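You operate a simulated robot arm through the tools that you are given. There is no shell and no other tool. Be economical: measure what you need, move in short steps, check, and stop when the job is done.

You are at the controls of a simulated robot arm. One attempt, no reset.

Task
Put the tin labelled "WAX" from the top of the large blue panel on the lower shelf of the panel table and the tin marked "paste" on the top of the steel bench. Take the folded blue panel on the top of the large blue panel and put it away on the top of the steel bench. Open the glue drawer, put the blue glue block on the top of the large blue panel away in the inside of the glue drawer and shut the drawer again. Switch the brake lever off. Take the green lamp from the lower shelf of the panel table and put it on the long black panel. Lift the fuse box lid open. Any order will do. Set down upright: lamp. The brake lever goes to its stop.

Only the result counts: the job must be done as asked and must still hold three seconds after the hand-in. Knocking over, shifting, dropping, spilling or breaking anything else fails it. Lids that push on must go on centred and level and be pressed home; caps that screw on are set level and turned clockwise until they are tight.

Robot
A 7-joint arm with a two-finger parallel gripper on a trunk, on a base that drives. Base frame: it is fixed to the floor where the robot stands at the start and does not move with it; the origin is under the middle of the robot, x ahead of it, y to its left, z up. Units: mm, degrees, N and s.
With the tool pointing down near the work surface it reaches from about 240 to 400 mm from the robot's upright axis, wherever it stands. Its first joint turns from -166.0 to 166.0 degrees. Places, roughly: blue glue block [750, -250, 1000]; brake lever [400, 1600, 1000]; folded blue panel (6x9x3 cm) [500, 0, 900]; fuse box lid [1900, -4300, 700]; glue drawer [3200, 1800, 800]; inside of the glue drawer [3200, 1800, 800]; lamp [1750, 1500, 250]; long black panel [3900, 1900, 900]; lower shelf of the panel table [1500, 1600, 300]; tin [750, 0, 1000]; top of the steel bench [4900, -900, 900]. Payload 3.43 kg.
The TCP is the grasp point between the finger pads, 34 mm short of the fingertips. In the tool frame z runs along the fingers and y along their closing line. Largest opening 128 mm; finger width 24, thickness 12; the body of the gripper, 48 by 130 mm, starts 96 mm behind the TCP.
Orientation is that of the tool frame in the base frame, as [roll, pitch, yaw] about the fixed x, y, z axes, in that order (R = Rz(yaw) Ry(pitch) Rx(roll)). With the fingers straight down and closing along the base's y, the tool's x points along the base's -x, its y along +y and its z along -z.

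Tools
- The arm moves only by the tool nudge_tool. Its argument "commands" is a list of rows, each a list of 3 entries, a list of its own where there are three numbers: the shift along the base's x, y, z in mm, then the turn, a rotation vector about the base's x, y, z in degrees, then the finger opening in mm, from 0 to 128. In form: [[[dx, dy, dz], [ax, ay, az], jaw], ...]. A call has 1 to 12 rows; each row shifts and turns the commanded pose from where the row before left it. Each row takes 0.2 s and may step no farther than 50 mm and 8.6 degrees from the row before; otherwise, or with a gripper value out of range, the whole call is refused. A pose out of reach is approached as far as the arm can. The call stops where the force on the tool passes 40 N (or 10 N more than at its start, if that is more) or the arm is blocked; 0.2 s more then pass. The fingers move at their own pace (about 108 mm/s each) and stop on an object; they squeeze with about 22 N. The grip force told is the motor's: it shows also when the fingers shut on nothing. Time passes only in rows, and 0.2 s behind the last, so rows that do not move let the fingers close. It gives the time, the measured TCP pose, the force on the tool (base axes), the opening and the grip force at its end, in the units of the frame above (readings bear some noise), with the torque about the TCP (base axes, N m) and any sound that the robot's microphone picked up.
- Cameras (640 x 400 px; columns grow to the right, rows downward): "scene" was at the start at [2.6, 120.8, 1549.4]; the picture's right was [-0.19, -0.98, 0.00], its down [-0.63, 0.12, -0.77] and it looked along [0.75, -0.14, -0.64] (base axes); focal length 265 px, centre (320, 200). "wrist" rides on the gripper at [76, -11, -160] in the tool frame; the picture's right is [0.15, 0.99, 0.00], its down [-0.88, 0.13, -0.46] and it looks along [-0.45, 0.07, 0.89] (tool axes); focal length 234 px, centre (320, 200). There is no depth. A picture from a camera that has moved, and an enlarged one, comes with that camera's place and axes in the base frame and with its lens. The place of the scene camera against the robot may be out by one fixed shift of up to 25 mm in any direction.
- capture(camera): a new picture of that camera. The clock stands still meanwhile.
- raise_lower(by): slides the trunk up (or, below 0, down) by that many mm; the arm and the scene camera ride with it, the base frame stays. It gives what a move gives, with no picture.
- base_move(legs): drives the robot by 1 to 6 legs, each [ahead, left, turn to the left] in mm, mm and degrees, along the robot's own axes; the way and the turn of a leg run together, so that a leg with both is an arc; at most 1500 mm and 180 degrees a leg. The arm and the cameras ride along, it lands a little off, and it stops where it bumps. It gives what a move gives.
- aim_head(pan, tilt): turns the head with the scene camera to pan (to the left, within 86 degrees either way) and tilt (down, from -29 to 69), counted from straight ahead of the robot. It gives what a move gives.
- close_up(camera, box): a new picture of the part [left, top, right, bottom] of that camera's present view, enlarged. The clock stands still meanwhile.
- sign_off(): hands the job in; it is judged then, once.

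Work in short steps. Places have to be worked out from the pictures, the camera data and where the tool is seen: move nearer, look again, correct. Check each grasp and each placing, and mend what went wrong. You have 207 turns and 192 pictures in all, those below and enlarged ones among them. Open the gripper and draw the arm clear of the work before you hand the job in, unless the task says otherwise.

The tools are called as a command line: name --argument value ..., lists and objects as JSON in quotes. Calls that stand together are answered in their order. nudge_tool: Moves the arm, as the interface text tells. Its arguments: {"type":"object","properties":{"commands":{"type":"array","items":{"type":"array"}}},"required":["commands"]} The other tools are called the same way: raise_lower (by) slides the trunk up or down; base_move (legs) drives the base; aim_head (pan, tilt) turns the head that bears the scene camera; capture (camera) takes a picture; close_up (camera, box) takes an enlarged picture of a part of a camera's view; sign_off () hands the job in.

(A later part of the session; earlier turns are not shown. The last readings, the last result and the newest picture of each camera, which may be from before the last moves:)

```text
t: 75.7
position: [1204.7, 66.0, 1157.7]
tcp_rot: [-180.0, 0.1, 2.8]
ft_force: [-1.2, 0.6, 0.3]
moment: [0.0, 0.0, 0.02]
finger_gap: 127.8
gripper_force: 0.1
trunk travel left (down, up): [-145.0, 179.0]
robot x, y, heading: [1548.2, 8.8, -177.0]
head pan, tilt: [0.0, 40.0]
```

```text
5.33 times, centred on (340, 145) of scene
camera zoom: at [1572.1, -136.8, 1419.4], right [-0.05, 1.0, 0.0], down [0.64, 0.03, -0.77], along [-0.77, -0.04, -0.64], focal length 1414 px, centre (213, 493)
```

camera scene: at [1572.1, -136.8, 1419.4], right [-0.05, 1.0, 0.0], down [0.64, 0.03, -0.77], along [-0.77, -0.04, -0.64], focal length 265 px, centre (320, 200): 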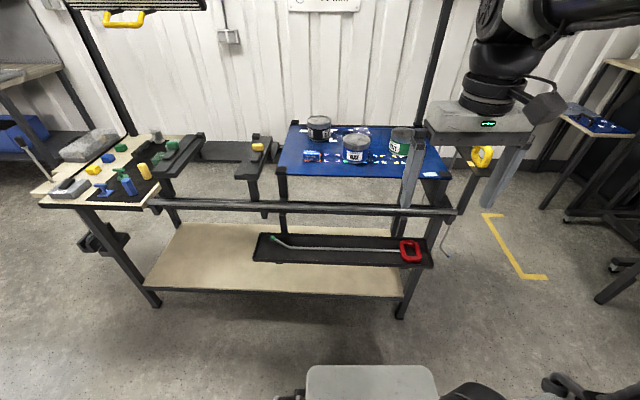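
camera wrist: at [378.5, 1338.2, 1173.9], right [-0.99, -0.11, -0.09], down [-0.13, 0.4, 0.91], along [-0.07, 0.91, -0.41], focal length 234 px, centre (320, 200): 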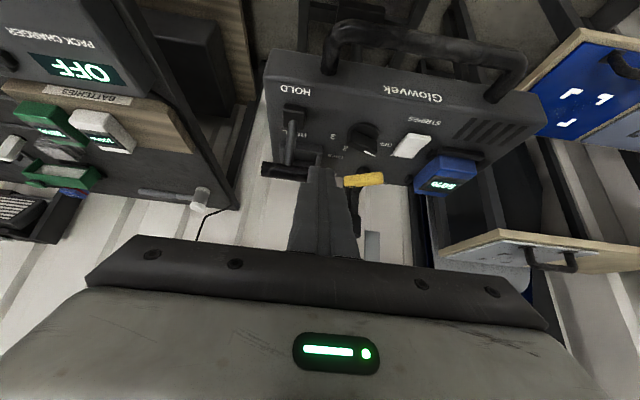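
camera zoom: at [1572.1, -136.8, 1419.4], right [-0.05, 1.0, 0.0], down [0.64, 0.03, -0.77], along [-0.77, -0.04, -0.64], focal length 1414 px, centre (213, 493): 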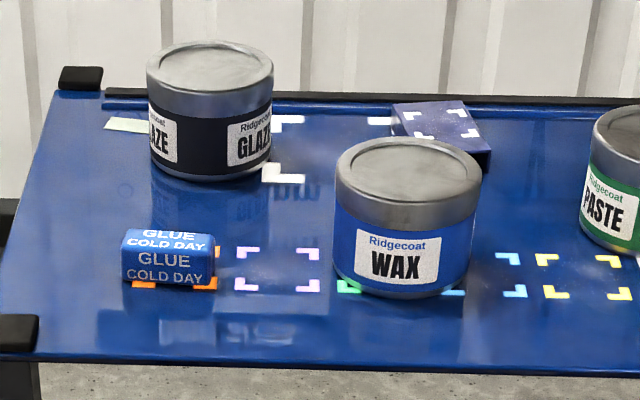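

Items from this side: WAX ≈(712,−49), PASTE ≈(637,123), glue block ≈(732,−211), folded panel ≈(520,−1), panel top ≈z 905. I square up and drive closer.

base_move --legs '[[0, 0, -3], [0, 60, 0], [340, 0, 0]]'

aim_head --pan 0 --tilt 60

capture --camera "scene"

capture --camera "wrist"

```text
t: 79.2
position: [875.5, 23.4, 1159.2]
tcp_rot: [-180.0, 0.2, 0.4]
ft_force: [-0.3, 0.1, -0.7]
moment: [-0.02, -0.01, -0.03]
finger_gap: 128.2
gripper_force: 0.0
trunk travel left (down, up): [-145.0, 179.0]
robot x, y, heading: [1220.2, -52.4, -179.8]
head pan, tilt: [0.0, 40.0]
```

```text
t: 80.0
position: [875.2, 23.1, 1157.8]
tcp_rot: [-179.8, 0.1, 0.4]
ft_force: [0.5, -0.6, -0.2]
moment: [0.0, -0.01, 0.03]
finger_gap: 128.1
gripper_force: 0.2
trunk travel left (down, up): [-145.0, 179.0]
robot x, y, heading: [1220.1, -52.3, -179.6]
head pan, tilt: [0.0, 60.0]
```

```text
149 pictures are left
camera scene: at [1252.4, -195.4, 1392.7], right [-0.01, 1.0, 0.0], down [0.87, 0.0, -0.5], along [-0.5, 0.0, -0.87], focal length 265 px, centre (320, 200)
```

scene: 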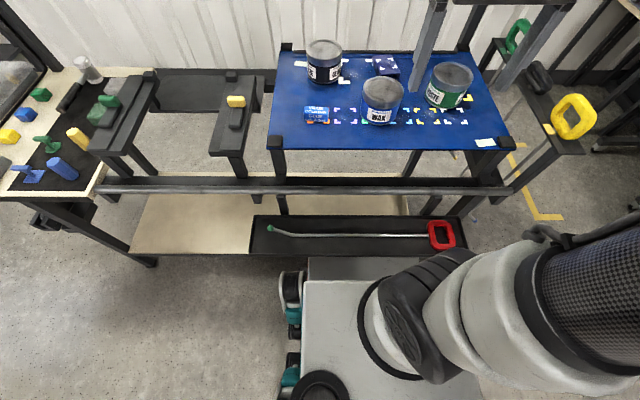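

```text
148 pictures are left
camera wrist: at [950.3, 35.3, 1317.8], right [0.15, -0.99, 0.0], down [-0.88, -0.14, 0.46], along [-0.45, -0.07, -0.89], focal length 234 px, centre (320, 200)
```

wrist: 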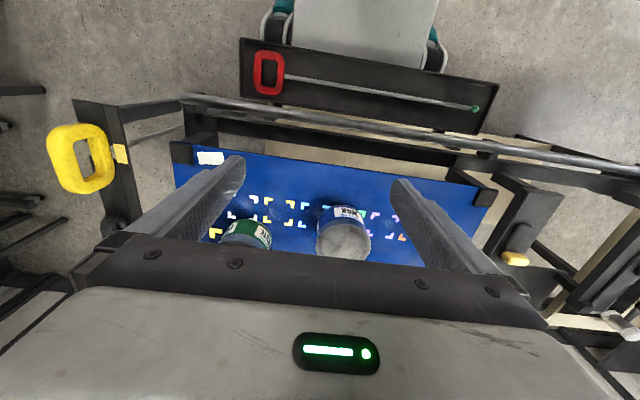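

The trolley tray is above the robot's slab; there's room for another 60 mm. Then I tilt the tool 44° forward and line up with WAX.

base_move --legs '[[60, 0, 0]]'

nudge_tool --commands '[[[0, -20, 0], [0, 8, 0], 128], [[0, -20, 0], [0, 8, 0], 128], [[0, -20, 0], [0, 8, 0], 128], [[0, -8, 0], [0, 8, 0], 128], [[0, 0, 0], [0, 8, 0], 128], [[0, 0, 0], [0, 4, 0], 128], [[0, 0, 0], [0, 0, 0], 128]]'

capture --camera "wrist"

capture --camera "scene"

```text
t: 81.1
position: [829.0, 24.1, 1157.3]
tcp_rot: [-179.8, 0.0, 0.0]
ft_force: [0.7, 1.1, -0.3]
moment: [-0.06, -0.04, -0.01]
finger_gap: 127.9
gripper_force: 0.0
trunk travel left (down, up): [-145.0, 179.0]
robot x, y, heading: [1174.9, -50.5, 179.9]
head pan, tilt: [0.0, 60.0]
stopped in leg 1: the robot was blocked; the commanded pose is now the measured one
```

```text
t: 82.7
position: [829.2, -44.2, 1158.3]
tcp_rot: [-179.8, 44.1, 0.0]
ft_force: [0.9, -0.1, 0.5]
moment: [0.02, -0.04, 0.03]
finger_gap: 127.9
gripper_force: 0.2
trunk travel left (down, up): [-145.0, 179.0]
robot x, y, heading: [1170.6, -55.2, 180.2]
head pan, tilt: [0.0, 60.0]
```

```text
147 pictures are left
camera wrist: at [993.6, -33.3, 1219.4], right [0.1, -0.99, -0.1], down [-0.32, -0.13, 0.94], along [-0.94, -0.06, -0.33], focal length 234 px, centre (320, 200)
```

wrist: 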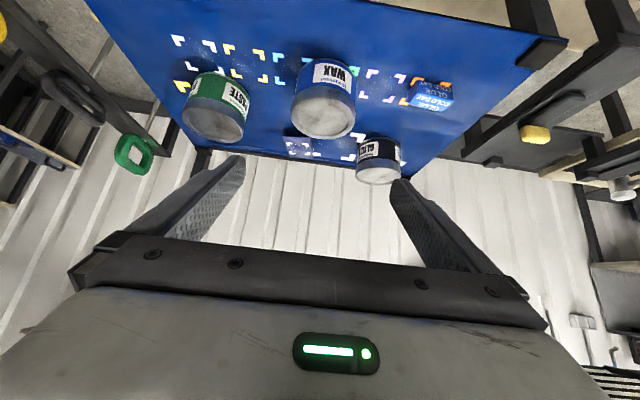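

```text
146 pictures are left
camera scene: at [1204.6, -197.4, 1392.7], right [0.0, 1.0, 0.0], down [0.87, 0.0, -0.5], along [-0.5, 0.0, -0.87], focal length 265 px, centre (320, 200)
```

scene: 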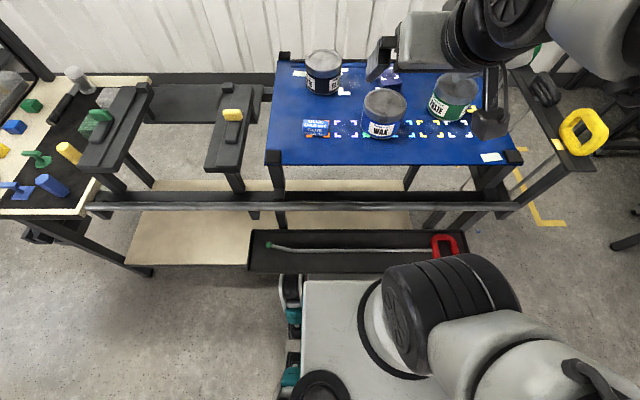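

Blocked lightly by the trolley's lower part; I ease back 10 mm, then descend toward WAX at ≈(713,−44).

base_move --legs '[[-10, 0, 0]]'

nudge_tool --commands '[[[-18, 0, -42], [0, 0, 0], 128], [[-18, 0, -42], [0, 0, 0], 128], [[-18, 0, -42], [0, 0, 0], 128], [[0, 0, 0], [0, 0, 0], 128]]'

capture --camera "wrist"

capture --camera "scene"

```text
t: 83.4
position: [837.4, -44.3, 1158.7]
tcp_rot: [-179.8, 43.9, -0.1]
ft_force: [0.5, -0.6, 1.2]
moment: [0.01, 0.0, 0.03]
finger_gap: 128.1
gripper_force: 0.2
trunk travel left (down, up): [-145.0, 179.0]
robot x, y, heading: [1182.9, -54.2, 179.9]
head pan, tilt: [0.0, 60.0]
```

```text
t: 84.4
position: [759.0, -43.3, 1049.1]
tcp_rot: [-179.9, 43.9, 0.0]
ft_force: [0.0, -1.0, -0.4]
moment: [0.01, -0.03, 0.02]
finger_gap: 128.1
gripper_force: 0.1
out of reach, approached as far as the arm can: row 2, 3
trunk travel left (down, up): [-145.0, 179.0]
robot x, y, heading: [1182.3, -56.0, 180.0]
head pan, tilt: [0.0, 60.0]
```

```text
145 pictures are left
camera wrist: at [924.8, -31.7, 1111.0], right [0.1, -0.99, -0.1], down [-0.32, -0.13, 0.94], along [-0.94, -0.06, -0.33], focal length 234 px, centre (320, 200)
```

wrist: 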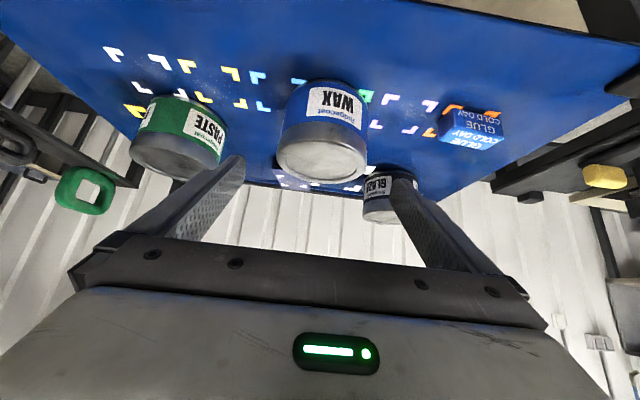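

```text
144 pictures are left
camera scene: at [1214.2, -197.4, 1392.6], right [0.0, 1.0, 0.0], down [0.87, 0.0, -0.5], along [-0.5, 0.0, -0.87], focal length 265 px, centre (320, 200)
```

scene: 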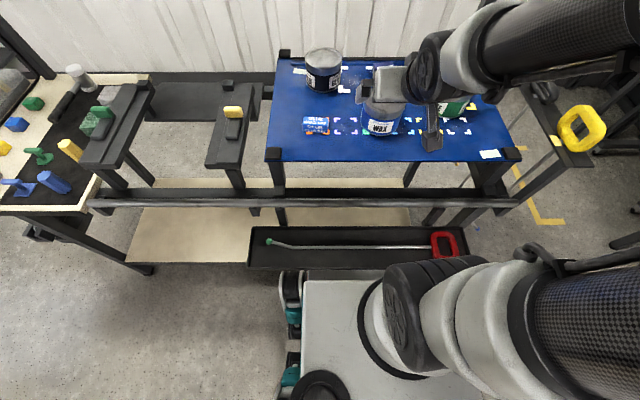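

The arm is at its inner limit at this height, so I lower the trunk by 95 mm (fingers straddle the tin in y) and then go forward.

raise_lower --by -95

capture --camera "wrist"

capture --camera "scene"

```text
t: 85.7
position: [761.2, -43.7, 954.2]
tcp_rot: [-179.8, 43.8, 0.0]
ft_force: [-0.2, -0.1, -0.6]
moment: [-0.02, 0.01, 0.03]
finger_gap: 128.2
gripper_force: 0.0
trunk travel left (down, up): [-50.0, 274.0]
robot x, y, heading: [1179.0, -55.5, 180.0]
head pan, tilt: [0.0, 60.0]
```

```text
143 pictures are left
camera wrist: at [925.2, -31.8, 1016.6], right [0.1, -0.99, -0.1], down [-0.32, -0.13, 0.94], along [-0.94, -0.06, -0.33], focal length 234 px, centre (320, 200)
```

wrist: 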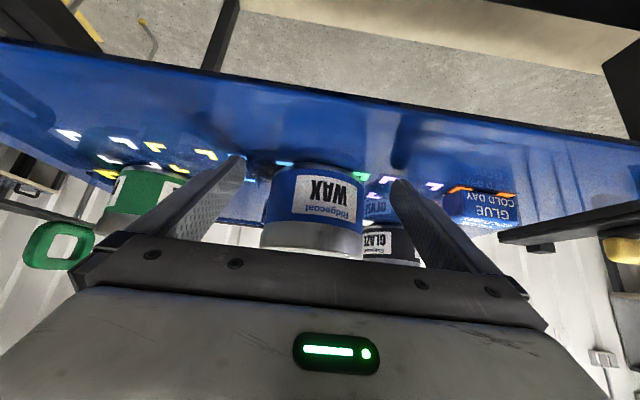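

```text
142 pictures are left
camera scene: at [1214.5, -197.4, 1297.7], right [0.0, 1.0, 0.0], down [0.87, 0.0, -0.5], along [-0.5, 0.0, -0.87], focal length 265 px, centre (320, 200)
```

scene: 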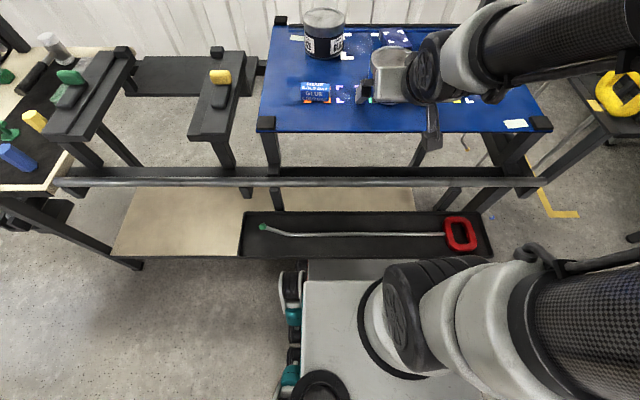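

Fingers straddle the tin cleanly. Forward 48 mm, then close.

nudge_tool --commands '[[[-24, 0, 0], [0, 0, 0], 128], [[-24, 0, 0], [0, 0, 0], 128], [[0, 0, 0], [0, 0, 0], 128]]'

capture --camera "wrist"

```text
t: 86.5
position: [713.0, -43.3, 954.4]
tcp_rot: [-179.8, 44.0, 0.0]
ft_force: [0.8, -0.4, -0.8]
moment: [0.0, -0.03, 0.01]
finger_gap: 127.7
gripper_force: 0.0
trunk travel left (down, up): [-50.0, 274.0]
robot x, y, heading: [1182.7, -51.6, 179.8]
head pan, tilt: [0.0, 60.0]
```

```text
141 pictures are left
camera wrist: at [878.7, -32.7, 1017.3], right [0.1, -0.99, -0.1], down [-0.32, -0.13, 0.94], along [-0.94, -0.06, -0.33], focal length 234 px, centre (320, 200)
```

wrist: 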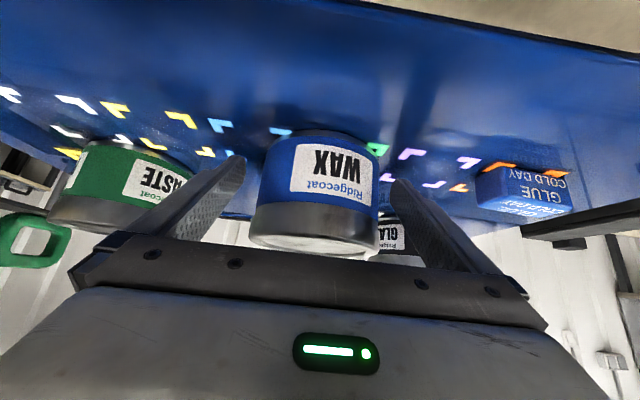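

Tin is centred at the TCP. Close the gripper.

nudge_tool --commands '[[[0, 0, 0], [0, 0, 0], 85], [[0, 0, 0], [0, 0, 0], 85], [[0, 0, 0], [0, 0, 0], 85]]'

```text
t: 87.3
position: [714.3, -43.6, 956.2]
tcp_rot: [-179.7, 43.9, 0.1]
ft_force: [-1.1, 0.1, 0.7]
moment: [0.17, 0.03, 0.03]
finger_gap: 94.5
gripper_force: 21.1
trunk travel left (down, up): [-50.0, 274.0]
robot x, y, heading: [1182.3, -55.0, 179.9]
head pan, tilt: [0.0, 60.0]
```

Gripped (94.5 mm). Lift with the trunk and check.

raise_lower --by 120

capture --camera "wrist"

```text
t: 88.8
position: [713.7, -44.1, 1075.4]
tcp_rot: [-179.7, 43.7, 0.1]
ft_force: [0.2, -0.3, -2.7]
moment: [0.0, -0.03, 0.01]
finger_gap: 95.9
gripper_force: 21.7
trunk travel left (down, up): [-170.0, 154.0]
robot x, y, heading: [1182.2, -52.5, 180.0]
head pan, tilt: [0.0, 60.0]
```

```text
140 pictures are left
camera wrist: at [878.8, -32.7, 1137.2], right [0.1, -0.99, -0.1], down [-0.32, -0.13, 0.94], along [-0.94, -0.06, -0.33], focal length 234 px, centre (320, 200)
```

wrist: 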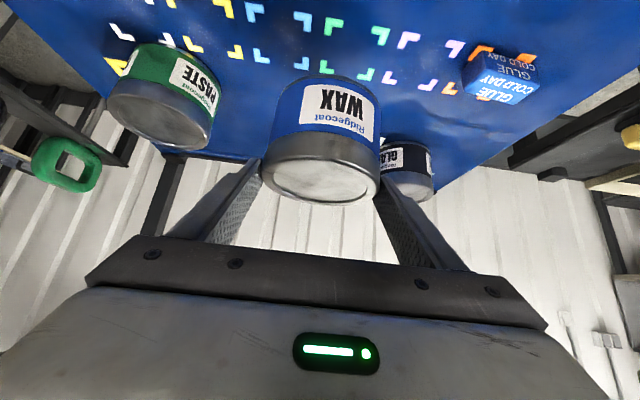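

The tin's look in the grip changed; I check more closely.

close_up --camera "wrist" --box '[220, 50, 420, 250]'

close_up --camera "scene" --box '[260, 0, 560, 190]'

```text
2.00 times, centred on (320, 150) of wrist
camera zoom: at [878.8, -32.7, 1137.2], right [0.1, -0.99, -0.1], down [-0.32, -0.13, 0.94], along [-0.94, -0.06, -0.33], focal length 468 px, centre (320, 300)
```

zoom: 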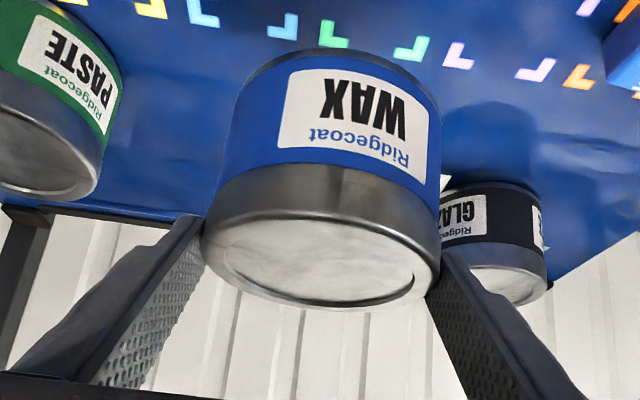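

```text
2.11 times, centred on (410, 95) of scene
camera zoom: at [1214.3, -197.4, 1417.6], right [0.0, 1.0, 0.0], down [0.87, 0.0, -0.5], along [-0.5, 0.0, -0.87], focal length 558 px, centre (130, 421)
```

zoom: 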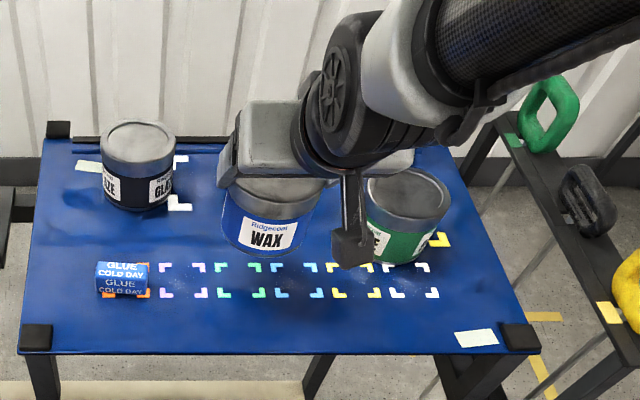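

The tin slipped toward the fingertips and hangs by its lid edge. I check whether it's still slipping.

nudge_tool --commands '[[[0, 0, 0], [0, 0, 0], 85], [[0, 0, 0], [0, 0, 0], 85]]'

close_up --camera "wrist" --box '[220, 50, 420, 250]'

```text
t: 89.4
position: [713.6, -44.1, 1075.8]
tcp_rot: [-179.8, 43.9, 0.0]
ft_force: [-0.2, 0.2, -4.3]
moment: [0.01, -0.07, -0.01]
finger_gap: 96.0
gripper_force: 22.3
trunk travel left (down, up): [-170.0, 154.0]
robot x, y, heading: [1178.1, -52.6, 179.7]
head pan, tilt: [0.0, 60.0]
```

```text
2.00 times, centred on (320, 150) of wrist
camera zoom: at [878.8, -32.6, 1137.3], right [0.1, -0.99, -0.1], down [-0.32, -0.13, 0.94], along [-0.94, -0.06, -0.33], focal length 468 px, centre (320, 300)
```

zoom: 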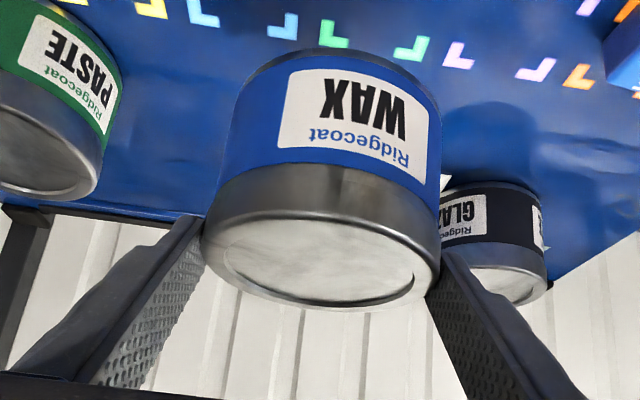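

Stable but at the fingertips: tin's axis was ~20 mm farther than my TCP. I'll set it back down and regrip deeper.

raise_lower --by -60

raise_lower --by -12

capture --camera "wrist"

close_up --camera "scene" --box '[260, 0, 560, 190]'

```text
t: 90.4
position: [714.0, -44.3, 1015.2]
tcp_rot: [-179.8, 43.9, 0.0]
ft_force: [-0.2, -0.3, -2.6]
moment: [0.01, -0.04, -0.01]
finger_gap: 95.9
gripper_force: 21.9
trunk travel left (down, up): [-110.0, 214.0]
robot x, y, heading: [1179.0, -50.7, 179.9]
head pan, tilt: [0.0, 60.0]
```

```text
t: 91.0
position: [713.1, -43.9, 1005.8]
tcp_rot: [-179.8, 44.1, 0.1]
ft_force: [-0.8, -0.8, 7.7]
moment: [0.4, 0.03, 0.01]
finger_gap: 96.0
gripper_force: 21.6
trunk travel left (down, up): [-98.0, 226.0]
robot x, y, heading: [1180.7, -54.7, 180.0]
head pan, tilt: [0.0, 60.0]
```

```text
136 pictures are left
camera wrist: at [878.4, -32.7, 1066.5], right [0.1, -0.99, -0.1], down [-0.31, -0.13, 0.94], along [-0.94, -0.07, -0.32], focal length 234 px, centre (320, 200)
```

wrist: 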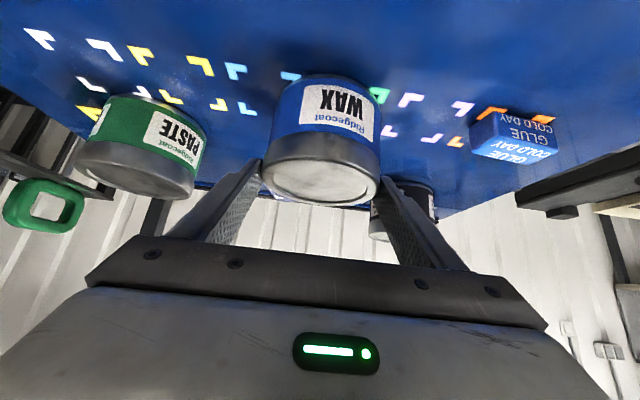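

```text
2.11 times, centred on (410, 95) of scene
camera zoom: at [1214.8, -197.5, 1345.8], right [0.0, 1.0, 0.0], down [0.87, 0.0, -0.5], along [-0.5, 0.0, -0.87], focal length 558 px, centre (130, 421)
```

zoom: 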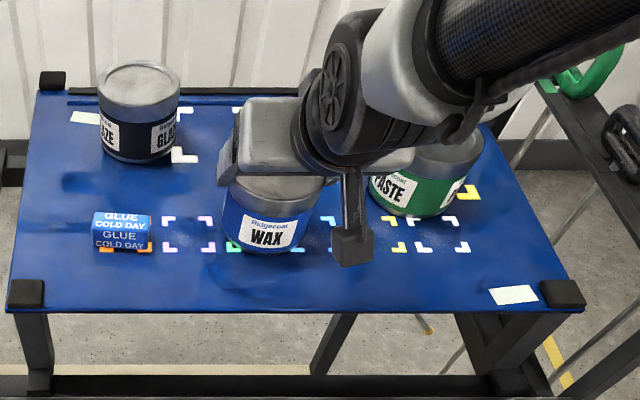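

Tin is on the panel again. Open, lower to straddle, then advance so TCP is at the tin axis (x≈689).

nudge_tool --commands '[[[0, 0, 0], [0, 0, 0], 128], [[0, 0, 0], [0, 0, 0], 128], [[0, 0, 0], [0, 0, 0], 128]]'

raise_lower --by -52

nudge_tool --commands '[[[-12, 0, 0], [0, 0, 0], 128], [[-12, 0, 0], [0, 0, 0], 128], [[0, 0, 0], [0, 0, 0], 128]]'

capture --camera "wrist"

```text
t: 91.8
position: [714.2, -43.7, 1003.1]
tcp_rot: [-179.8, 43.9, 0.1]
ft_force: [0.0, 0.5, 0.0]
moment: [0.03, -0.01, 0.05]
finger_gap: 128.4
gripper_force: 0.0
trunk travel left (down, up): [-98.0, 226.0]
robot x, y, heading: [1180.9, -56.5, 180.0]
head pan, tilt: [0.0, 60.0]
```

```text
t: 92.7
position: [714.1, -44.8, 953.1]
tcp_rot: [-179.9, 44.0, 0.0]
ft_force: [4.7, -0.6, 9.1]
moment: [-0.6, -0.02, 0.39]
finger_gap: 127.6
gripper_force: 0.0
trunk travel left (down, up): [-46.0, 278.0]
robot x, y, heading: [1180.7, -50.2, 180.0]
head pan, tilt: [0.0, 60.0]
```

```text
t: 93.5
position: [690.5, -43.2, 952.6]
tcp_rot: [-179.9, 44.1, -0.1]
ft_force: [10.6, 1.1, 13.5]
moment: [-0.91, -0.13, 0.73]
finger_gap: 127.6
gripper_force: 0.0
trunk travel left (down, up): [-46.0, 278.0]
robot x, y, heading: [1184.9, -52.5, 180.2]
head pan, tilt: [0.0, 60.0]
```

```text
134 pictures are left
camera wrist: at [855.2, -32.5, 1014.3], right [0.1, -0.99, -0.1], down [-0.32, -0.13, 0.94], along [-0.94, -0.06, -0.33], focal length 234 px, centre (320, 200)
```

wrist: 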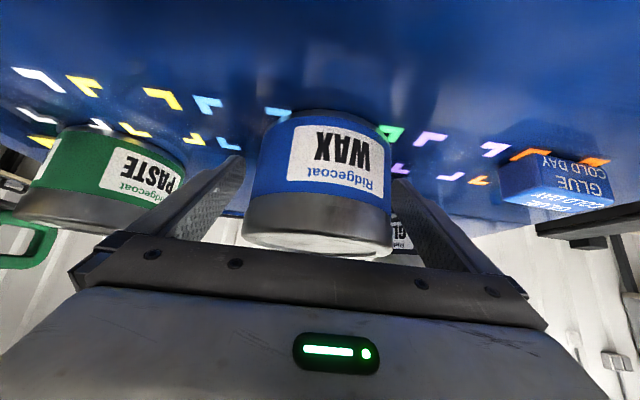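

A fingertip touched the panel (top ≈ z 918), and the tin's axis is near x≈709. I'll grip by the lid band: up 30 mm, back 18 mm, close, and lift slowly.

raise_lower --by 28

nudge_tool --commands '[[[16, 0, 0], [0, 0, 0], 128], [[0, 0, 0], [0, 0, 0], 128], [[0, 0, 0], [0, 0, 0], 80], [[0, 0, 0], [0, 0, 0], 80], [[0, 0, 0], [0, 0, 0], 80], [[0, 0, 0], [0, 0, 0], 80]]'

close_up --camera "wrist" --box '[200, 80, 440, 260]'

raise_lower --by 15

close_up --camera "wrist" --box '[200, 80, 440, 260]'

```text
t: 94.3
position: [688.9, -43.9, 979.2]
tcp_rot: [-179.8, 43.8, 0.0]
ft_force: [0.1, -0.2, 0.8]
moment: [-0.02, -0.03, 0.03]
finger_gap: 128.3
gripper_force: 0.1
trunk travel left (down, up): [-74.0, 250.0]
robot x, y, heading: [1184.1, -56.6, 179.9]
head pan, tilt: [0.0, 60.0]
```

```text
t: 95.7
position: [704.5, -43.0, 979.5]
tcp_rot: [-179.7, 43.9, 0.1]
ft_force: [1.3, 0.9, 0.0]
moment: [-0.04, -0.01, 0.01]
finger_gap: 95.8
gripper_force: 22.0
trunk travel left (down, up): [-74.0, 250.0]
robot x, y, heading: [1185.8, -56.6, 180.0]
head pan, tilt: [0.0, 60.0]
```

```text
2.22 times, centred on (320, 170) of wrist
camera zoom: at [869.5, -33.0, 1041.4], right [0.1, -0.99, -0.1], down [-0.32, -0.13, 0.94], along [-0.94, -0.06, -0.33], focal length 520 px, centre (320, 267)
```

zoom: 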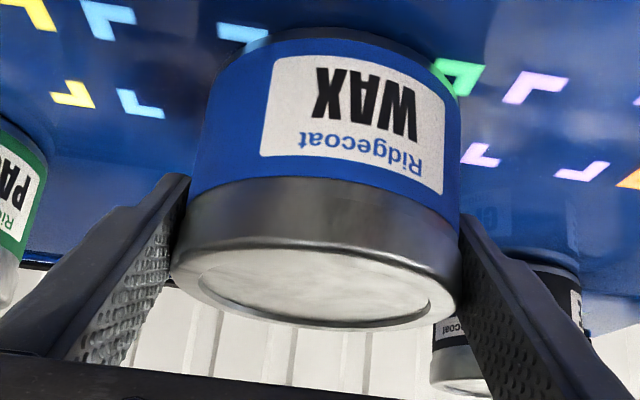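

```text
t: 96.3
position: [703.5, -43.9, 994.4]
tcp_rot: [-179.7, 43.8, 0.1]
ft_force: [-0.1, 0.7, -3.6]
moment: [-0.03, 0.01, 0.03]
finger_gap: 95.7
gripper_force: 22.0
trunk travel left (down, up): [-89.0, 235.0]
robot x, y, heading: [1182.0, -52.5, 180.1]
head pan, tilt: [0.0, 60.0]
```

```text
2.22 times, centred on (320, 170) of wrist
camera zoom: at [869.3, -33.1, 1056.4], right [0.1, -0.99, -0.1], down [-0.32, -0.13, 0.94], along [-0.94, -0.06, -0.33], focal length 520 px, centre (320, 267)
```

zoom: 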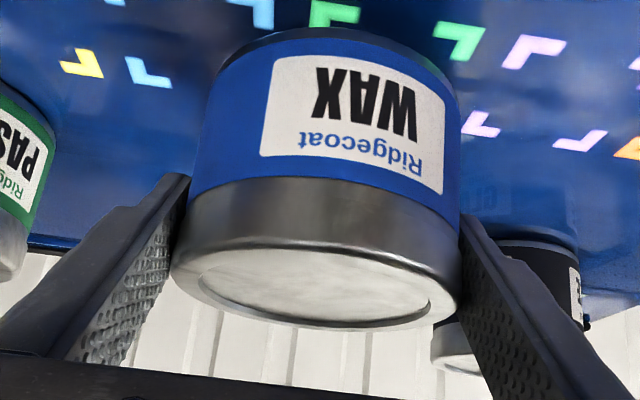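

Solid hold on the lid. Lift clear, back off, turn to face the panel table and look at its lower shelf.

raise_lower --by 80

base_move --legs '[[-350, 0, 0], [0, 0, -90], [650, 0, 0]]'

aim_head --pan 0 --tilt 35

capture --camera "scene"

capture --camera "wrist"

```text
t: 97.5
position: [704.3, -45.1, 1074.0]
tcp_rot: [-179.8, 43.8, -0.1]
ft_force: [0.3, 0.1, -2.7]
moment: [0.0, -0.01, 0.03]
finger_gap: 96.0
gripper_force: 21.2
trunk travel left (down, up): [-169.0, 155.0]
robot x, y, heading: [1182.5, -55.3, 179.8]
head pan, tilt: [0.0, 60.0]
```

```text
t: 106.9
position: [1559.7, 1075.6, 1074.2]
tcp_rot: [-179.9, 43.9, -90.8]
ft_force: [0.5, -0.5, -3.4]
moment: [-0.02, -0.02, 0.0]
finger_gap: 96.0
gripper_force: 22.0
trunk travel left (down, up): [-169.0, 155.0]
robot x, y, heading: [1546.4, 595.9, 89.3]
head pan, tilt: [0.0, 60.0]
```

```text
t: 107.8
position: [1559.9, 1074.4, 1074.9]
tcp_rot: [-179.8, 43.8, -90.9]
ft_force: [-0.6, 0.4, -4.1]
moment: [-0.03, -0.01, -0.03]
finger_gap: 95.8
gripper_force: 22.1
trunk travel left (down, up): [-169.0, 155.0]
robot x, y, heading: [1547.3, 596.8, 89.4]
head pan, tilt: [0.0, 35.0]
```

```text
131 pictures are left
camera scene: at [1412.9, 594.6, 1450.9], right [1.0, -0.01, 0.0], down [-0.01, -0.57, -0.82], along [0.01, 0.82, -0.57], focal length 265 px, centre (320, 200)
```

scene: 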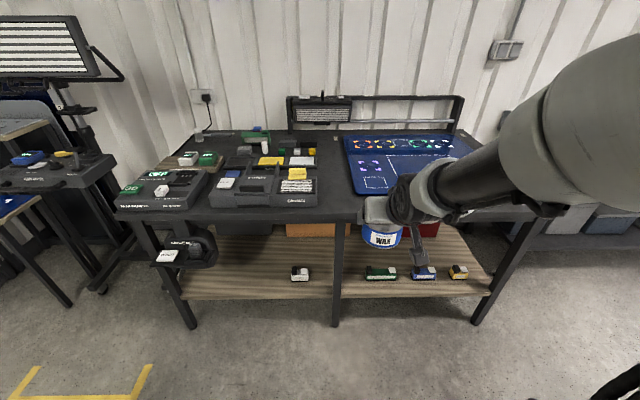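

```text
130 pictures are left
camera wrist: at [1568.3, 910.4, 1136.4], right [-0.99, -0.09, -0.1], down [-0.13, 0.32, 0.94], along [-0.05, 0.94, -0.33], focal length 234 px, centre (320, 200)
```

wrist: 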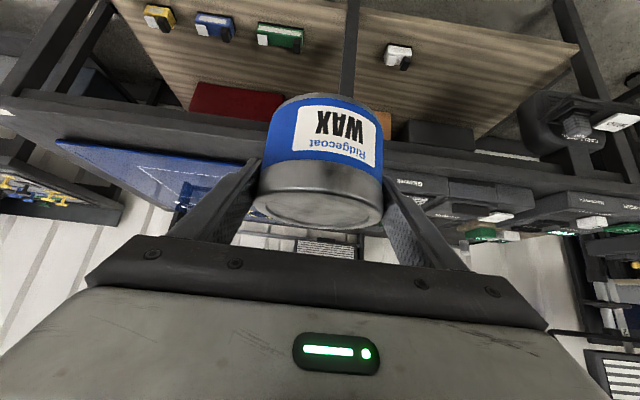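

Shelf at z≈278 with lamps at y≈1530; free spot around x≈1130. I position in front of it, then lower the trunk.

base_move --legs '[[200, 0, 0.6], [0, 420, 0]]'

raise_lower --by -169

nudge_tool --commands '[[[0, 0, -45], [0, 0, 0], 80], [[0, 0, -45], [0, 0, 0], 80], [[0, 0, -45], [0, 0, 0], 80], [[0, 0, -45], [0, 0, 0], 80], [[0, 0, -45], [0, 0, 0], 80]]'

capture --camera "scene"

capture --camera "wrist"

```text
t: 113.6
position: [1135.0, 1280.6, 1074.3]
tcp_rot: [-179.7, 43.8, -90.1]
ft_force: [0.2, -0.1, -2.6]
moment: [0.01, -0.02, -0.01]
finger_gap: 95.8
gripper_force: 22.4
trunk travel left (down, up): [-169.0, 155.0]
robot x, y, heading: [1124.2, 803.8, 89.6]
head pan, tilt: [0.0, 35.0]
```

```text
t: 115.5
position: [1134.9, 1282.7, 905.7]
tcp_rot: [-179.9, 43.8, -90.3]
ft_force: [0.1, 0.0, -2.6]
moment: [-0.04, -0.01, 0.0]
finger_gap: 95.6
gripper_force: 21.9
trunk travel left (down, up): [0.0, 324.0]
robot x, y, heading: [1121.1, 806.1, 89.8]
head pan, tilt: [0.0, 35.0]
```

```text
t: 116.7
position: [1133.2, 1282.0, 681.6]
tcp_rot: [-179.9, 43.9, -90.4]
ft_force: [-0.2, 0.3, -3.0]
moment: [-0.02, 0.0, 0.0]
finger_gap: 95.6
gripper_force: 22.1
trunk travel left (down, up): [0.0, 324.0]
robot x, y, heading: [1121.8, 805.3, 89.7]
head pan, tilt: [0.0, 35.0]
```

```text
129 pictures are left
camera scene: at [991.8, 799.4, 1282.0], right [1.0, -0.01, 0.0], down [0.0, -0.57, -0.82], along [0.0, 0.82, -0.57], focal length 265 px, centre (320, 200)
```

scene: 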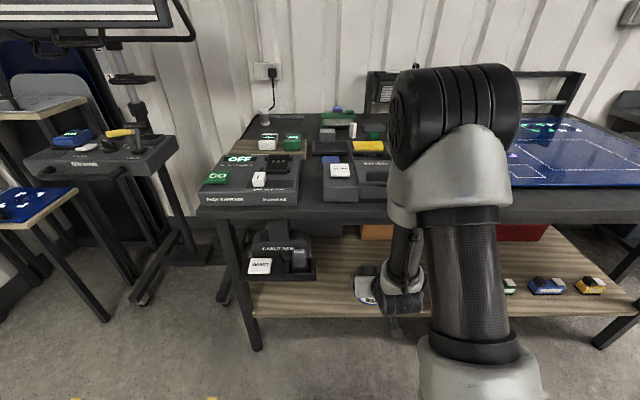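

```text
128 pictures are left
camera wrist: at [1142.5, 1117.4, 743.1], right [-0.99, -0.1, -0.1], down [-0.13, 0.32, 0.94], along [-0.06, 0.94, -0.33], focal length 234 px, centre (320, 200)
```

wrist: 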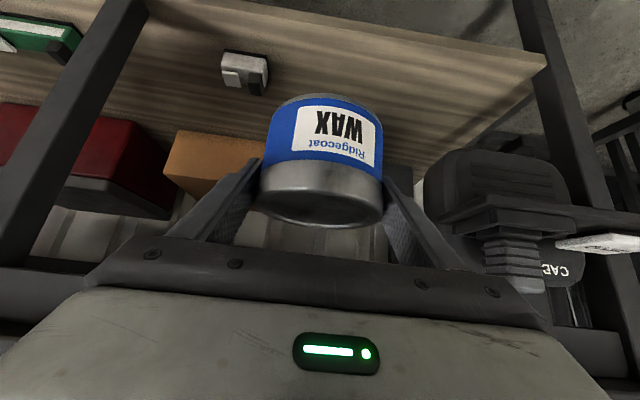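

Working well. Continue lowering to about z 390 in front of the shelf.

nudge_tool --commands '[[[0, 0, -45], [0, 0, 0], 80], [[0, 0, -45], [0, 0, 0], 80], [[0, 0, -45], [0, 0, 0], 80], [[0, 0, -45], [0, 0, 0], 80], [[0, 0, -45], [0, 0, 0], 80], [[0, 0, -45], [0, 0, 0], 80]]'

capture --camera "scene"

capture --camera "wrist"

```text
t: 118.1
position: [1131.1, 1276.9, 409.5]
tcp_rot: [-179.8, 43.9, -90.2]
ft_force: [-0.1, 0.3, -3.8]
moment: [-0.05, -0.02, 0.03]
finger_gap: 96.0
gripper_force: 22.1
trunk travel left (down, up): [0.0, 324.0]
robot x, y, heading: [1122.1, 804.5, 89.9]
head pan, tilt: [0.0, 35.0]
```

```text
127 pictures are left
camera scene: at [991.8, 799.6, 1282.0], right [1.0, -0.01, 0.0], down [0.0, -0.57, -0.82], along [0.0, 0.82, -0.57], focal length 265 px, centre (320, 200)
```

scene: 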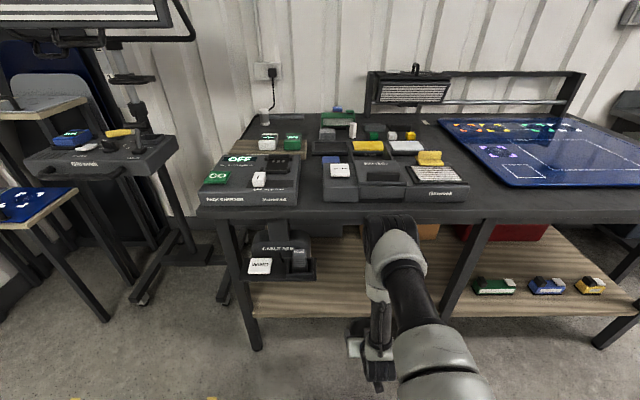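

```text
126 pictures are left
camera wrist: at [1140.8, 1112.7, 470.6], right [-0.99, -0.1, -0.1], down [-0.13, 0.32, 0.94], along [-0.06, 0.94, -0.33], focal length 234 px, centre (320, 200)
```

wrist: 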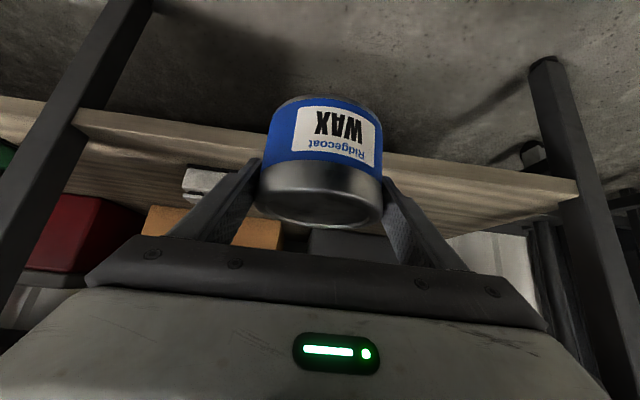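

Elbow is low and near the table edge, so I extend with the arm rather than the base.

nudge_tool --commands '[[[0, 40, 0], [0, 0, 0], 80], [[0, 40, 0], [0, 0, 0], 80], [[0, 40, 0], [0, 0, 0], 80]]'

capture --camera "scene"

capture --camera "wrist"

```text
t: 118.9
position: [1134.1, 1400.3, 411.6]
tcp_rot: [-179.8, 43.9, -90.3]
ft_force: [0.7, -0.7, -3.5]
moment: [-0.02, -0.01, -0.01]
finger_gap: 96.0
gripper_force: 22.1
trunk travel left (down, up): [0.0, 324.0]
robot x, y, heading: [1123.3, 801.2, 89.7]
head pan, tilt: [0.0, 35.0]
```

```text
125 pictures are left
camera scene: at [991.8, 799.8, 1282.0], right [1.0, -0.01, 0.0], down [0.0, -0.57, -0.82], along [0.0, 0.82, -0.57], focal length 265 px, centre (320, 200)
```

scene: 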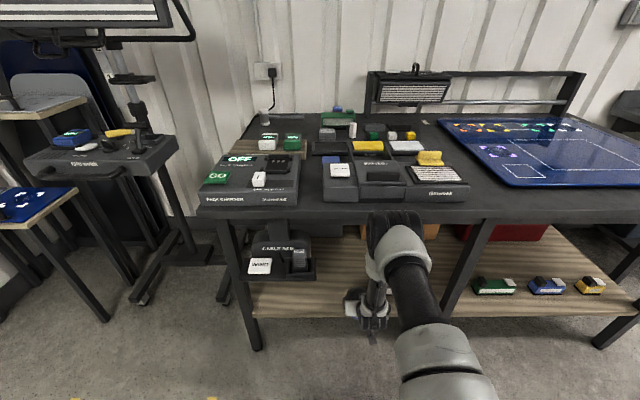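

```text
124 pictures are left
camera wrist: at [1143.6, 1236.1, 474.6], right [-0.99, -0.1, -0.1], down [-0.13, 0.32, 0.94], along [-0.06, 0.94, -0.33], focal length 234 px, centre (320, 200)
```

wrist: 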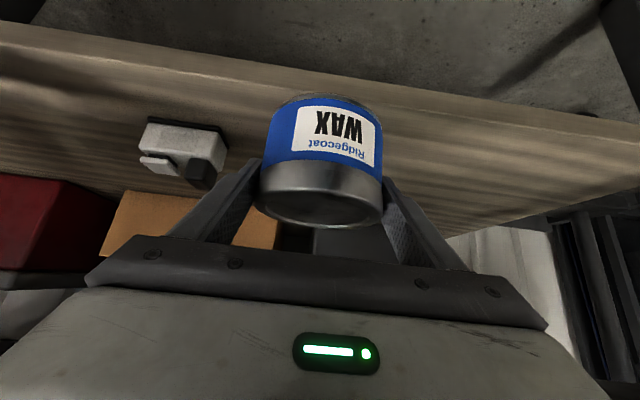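

Elbow is at about y≈1180, well clear of the table edge. Extend to y≈1505 over the shelf.

nudge_tool --commands '[[[0, 35, 0], [0, 0, 0], 80], [[0, 35, 0], [0, 0, 0], 80], [[0, 35, 0], [0, 0, 0], 80], [[0, 0, -25], [0, 0, 0], 80], [[0, 0, 0], [0, 0, 0], 80]]'

capture --camera "scene"

capture --camera "wrist"

```text
t: 120.1
position: [1134.3, 1507.8, 385.5]
tcp_rot: [-179.8, 43.8, -90.3]
ft_force: [-0.1, 0.0, -2.3]
moment: [0.0, 0.0, -0.02]
finger_gap: 95.7
gripper_force: 22.2
trunk travel left (down, up): [0.0, 324.0]
robot x, y, heading: [1123.1, 804.0, 89.7]
head pan, tilt: [0.0, 35.0]
```

```text
123 pictures are left
camera scene: at [991.8, 799.8, 1282.0], right [1.0, -0.01, 0.0], down [0.0, -0.57, -0.82], along [0.0, 0.82, -0.57], focal length 265 px, centre (320, 200)
```

scene: 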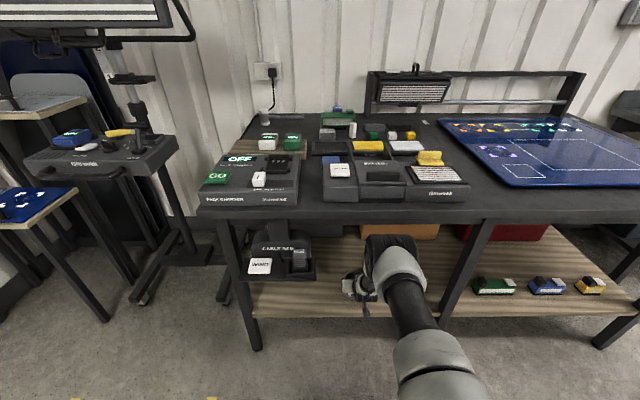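

```text
122 pictures are left
camera wrist: at [1144.0, 1342.5, 447.2], right [-0.99, -0.1, -0.1], down [-0.13, 0.32, 0.94], along [-0.06, 0.94, -0.33], focal length 234 px, centre (320, 200)
```

wrist: 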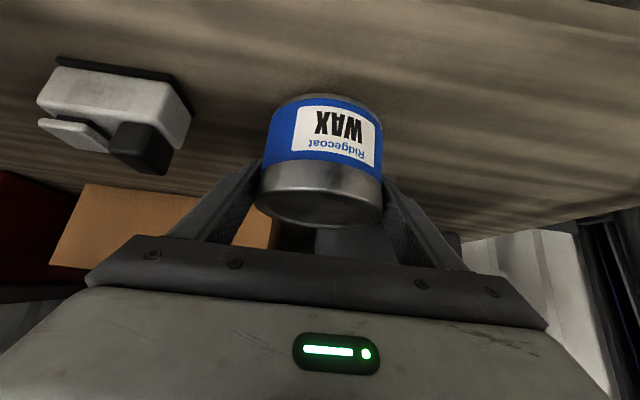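

Over the shelf. Lower gradually until contact.

nudge_tool --commands '[[[0, 0, -10], [0, 0, 0], 80], [[0, 0, -10], [0, 0, 0], 80], [[0, 0, -6], [0, 0, 0], 80], [[0, 0, 0], [0, 0, 0], 80]]'

nudge_tool --commands '[[[0, 0, -5], [0, 0, 0], 80], [[0, 0, 0], [0, 0, 0], 80]]'

capture --camera "wrist"

```text
t: 121.1
position: [1135.2, 1507.0, 360.5]
tcp_rot: [-179.8, 43.8, -90.3]
ft_force: [0.3, -1.8, 3.9]
moment: [-0.12, -0.02, -0.03]
finger_gap: 95.7
gripper_force: 21.8
trunk travel left (down, up): [0.0, 324.0]
robot x, y, heading: [1124.0, 804.7, 89.7]
head pan, tilt: [0.0, 35.0]
```

```text
t: 121.7
position: [1134.6, 1509.6, 357.6]
tcp_rot: [-179.9, 44.1, -90.3]
ft_force: [1.2, -0.8, 17.5]
moment: [0.17, -0.03, -0.26]
finger_gap: 95.7
gripper_force: 22.0
trunk travel left (down, up): [0.0, 324.0]
robot x, y, heading: [1122.0, 802.5, 89.6]
head pan, tilt: [0.0, 35.0]
```

```text
121 pictures are left
camera wrist: at [1144.7, 1344.0, 419.3], right [-0.99, -0.1, -0.1], down [-0.13, 0.31, 0.94], along [-0.06, 0.94, -0.32], focal length 234 px, centre (320, 200)
```

wrist: 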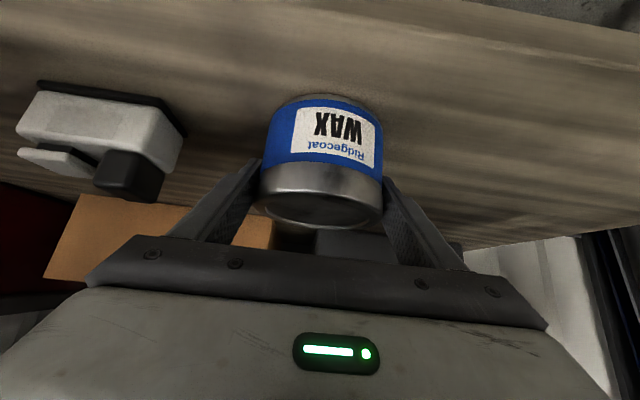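

Contact made (shelf ≈ z 298). Open and withdraw along the tool axis.

nudge_tool --commands '[[[0, 0, 3], [0, 0, 0], 100], [[0, 0, 0], [0, 0, 0], 128], [[0, 0, 0], [0, 0, 0], 128], [[0, -30, 20], [0, 0, 0], 128], [[0, -40, 25], [0, 0, 0], 128], [[0, -45, 15], [0, 0, 0], 128], [[0, -45, 10], [0, 0, 0], 128]]'

capture --camera "wrist"

```text
t: 123.3
position: [1130.0, 1346.6, 427.5]
tcp_rot: [-179.8, 44.0, -90.3]
ft_force: [0.1, 0.4, -0.3]
moment: [-0.02, -0.02, -0.02]
finger_gap: 128.1
gripper_force: 0.1
trunk travel left (down, up): [0.0, 324.0]
robot x, y, heading: [1124.5, 801.1, 89.9]
head pan, tilt: [0.0, 35.0]
```

```text
120 pictures are left
camera wrist: at [1140.5, 1181.0, 489.4], right [-0.99, -0.1, -0.1], down [-0.13, 0.32, 0.94], along [-0.06, 0.94, -0.33], focal length 234 px, centre (320, 200)
```

wrist: 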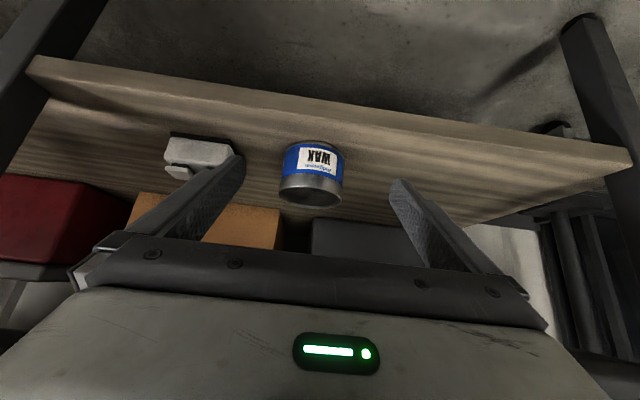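

WAX stands on the shelf. Now move right to the green lamp.

base_move --legs '[[-60, 0, 0.2], [0, -620, 0]]'

capture --camera "wrist"

capture --camera "scene"

```text
t: 130.4
position: [1761.9, 1285.8, 428.0]
tcp_rot: [-179.9, 43.9, -90.2]
ft_force: [-0.6, -0.1, -0.3]
moment: [0.01, -0.01, 0.0]
finger_gap: 128.2
gripper_force: 0.0
trunk travel left (down, up): [0.0, 324.0]
robot x, y, heading: [1754.4, 744.8, 89.5]
head pan, tilt: [0.0, 35.0]
```

```text
119 pictures are left
camera wrist: at [1770.2, 1120.2, 489.1], right [-0.99, -0.1, -0.1], down [-0.13, 0.32, 0.94], along [-0.06, 0.94, -0.33], focal length 234 px, centre (320, 200)
```

wrist: 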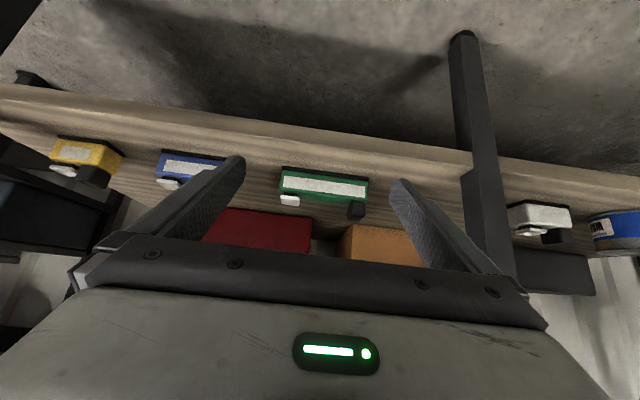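

```text
118 pictures are left
camera scene: at [1621.7, 738.3, 1282.0], right [1.0, -0.01, 0.0], down [0.0, -0.57, -0.82], along [0.0, 0.82, -0.57], focal length 265 px, centre (320, 200)
```

scene: 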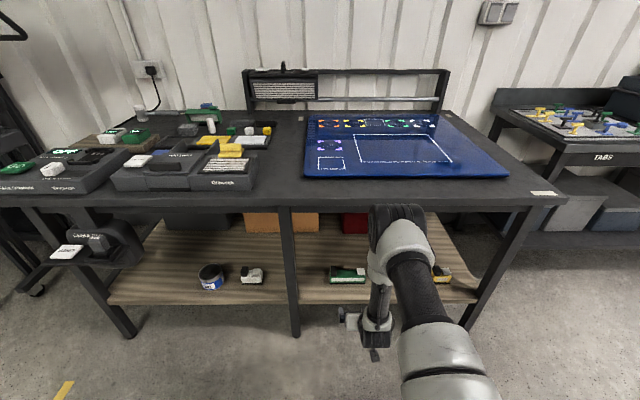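

close_up --camera "wrist" --box '[220, 130, 420, 250]'

close_up --camera "scene" --box '[310, 240, 390, 310]'

```text
3.20 times, centred on (320, 190) of wrist
camera zoom: at [1770.2, 1120.2, 489.1], right [-0.99, -0.1, -0.1], down [-0.13, 0.32, 0.94], along [-0.06, 0.94, -0.33], focal length 749 px, centre (320, 232)
```

zoom: 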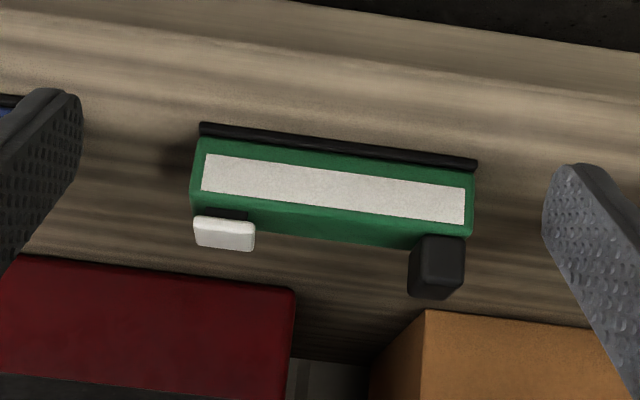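

```text
5.71 times, centred on (350, 275) of scene
camera zoom: at [1621.7, 738.3, 1282.0], right [1.0, -0.01, 0.0], down [0.0, -0.57, -0.82], along [0.0, 0.82, -0.57], focal length 1515 px, centre (149, -229)
```

zoom: 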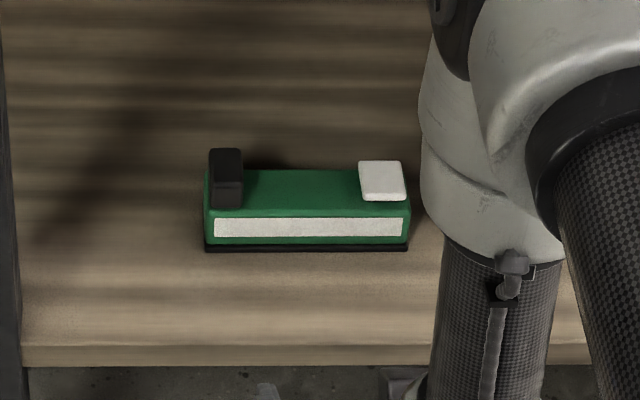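

The green lamp is a 160×45×36 mm box lying along x at ≈(1744, 1528). I'll drag it ~60 mm toward the shelf edge from behind, then grip it across its depth with the tool pointing down.

base_move --legs '[[120, 0, 0.5]]'

nudge_tool --commands '[[[-8, 40, 0], [0, 0, 0], 70], [[-8, 45, 0], [0, 0, 0], 70], [[0, 45, 0], [0, 0, 0], 70], [[0, 40, 0], [0, 0, 0], 70], [[0, 0, 0], [0, 0, 0], 70]]'

capture --camera "wrist"

capture --camera "scene"

```text
t: 131.7
position: [1754.3, 1404.7, 426.2]
tcp_rot: [-179.8, 43.8, -89.7]
ft_force: [0.1, -0.2, 0.0]
moment: [0.0, 0.03, -0.02]
finger_gap: 127.8
gripper_force: 0.1
trunk travel left (down, up): [0.0, 324.0]
robot x, y, heading: [1751.7, 859.4, 90.2]
head pan, tilt: [0.0, 35.0]
```

```text
t: 132.9
position: [1738.7, 1578.1, 429.8]
tcp_rot: [-179.7, 43.8, -89.6]
ft_force: [-0.6, 0.4, 0.1]
moment: [-0.01, -0.03, -0.02]
finger_gap: 69.9
gripper_force: 0.1
trunk travel left (down, up): [0.0, 324.0]
robot x, y, heading: [1753.3, 859.0, 90.2]
head pan, tilt: [0.0, 35.0]
```

```text
115 pictures are left
camera wrist: at [1750.1, 1412.4, 491.5], right [-0.99, -0.11, -0.1], down [-0.13, 0.32, 0.94], along [-0.07, 0.94, -0.33], focal length 234 px, centre (320, 200)
```

wrist: 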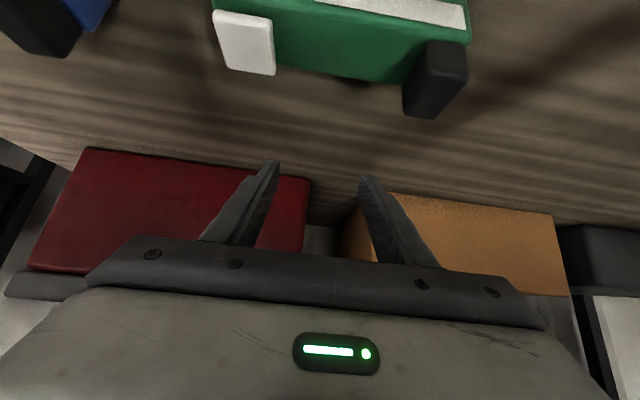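

```text
114 pictures are left
camera scene: at [1621.6, 857.5, 1282.0], right [1.0, 0.01, 0.0], down [0.0, -0.57, -0.82], along [0.0, 0.82, -0.57], focal length 265 px, centre (320, 200)
```

scene: 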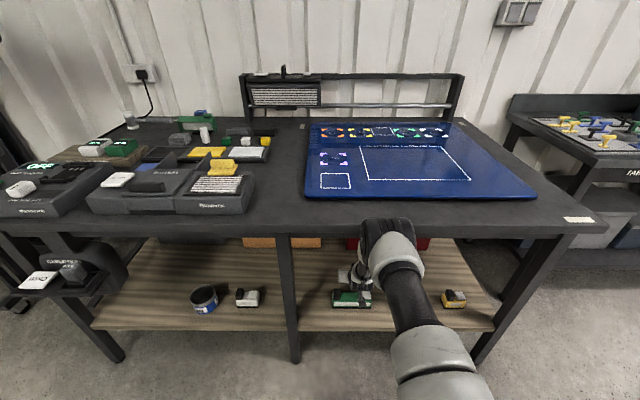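

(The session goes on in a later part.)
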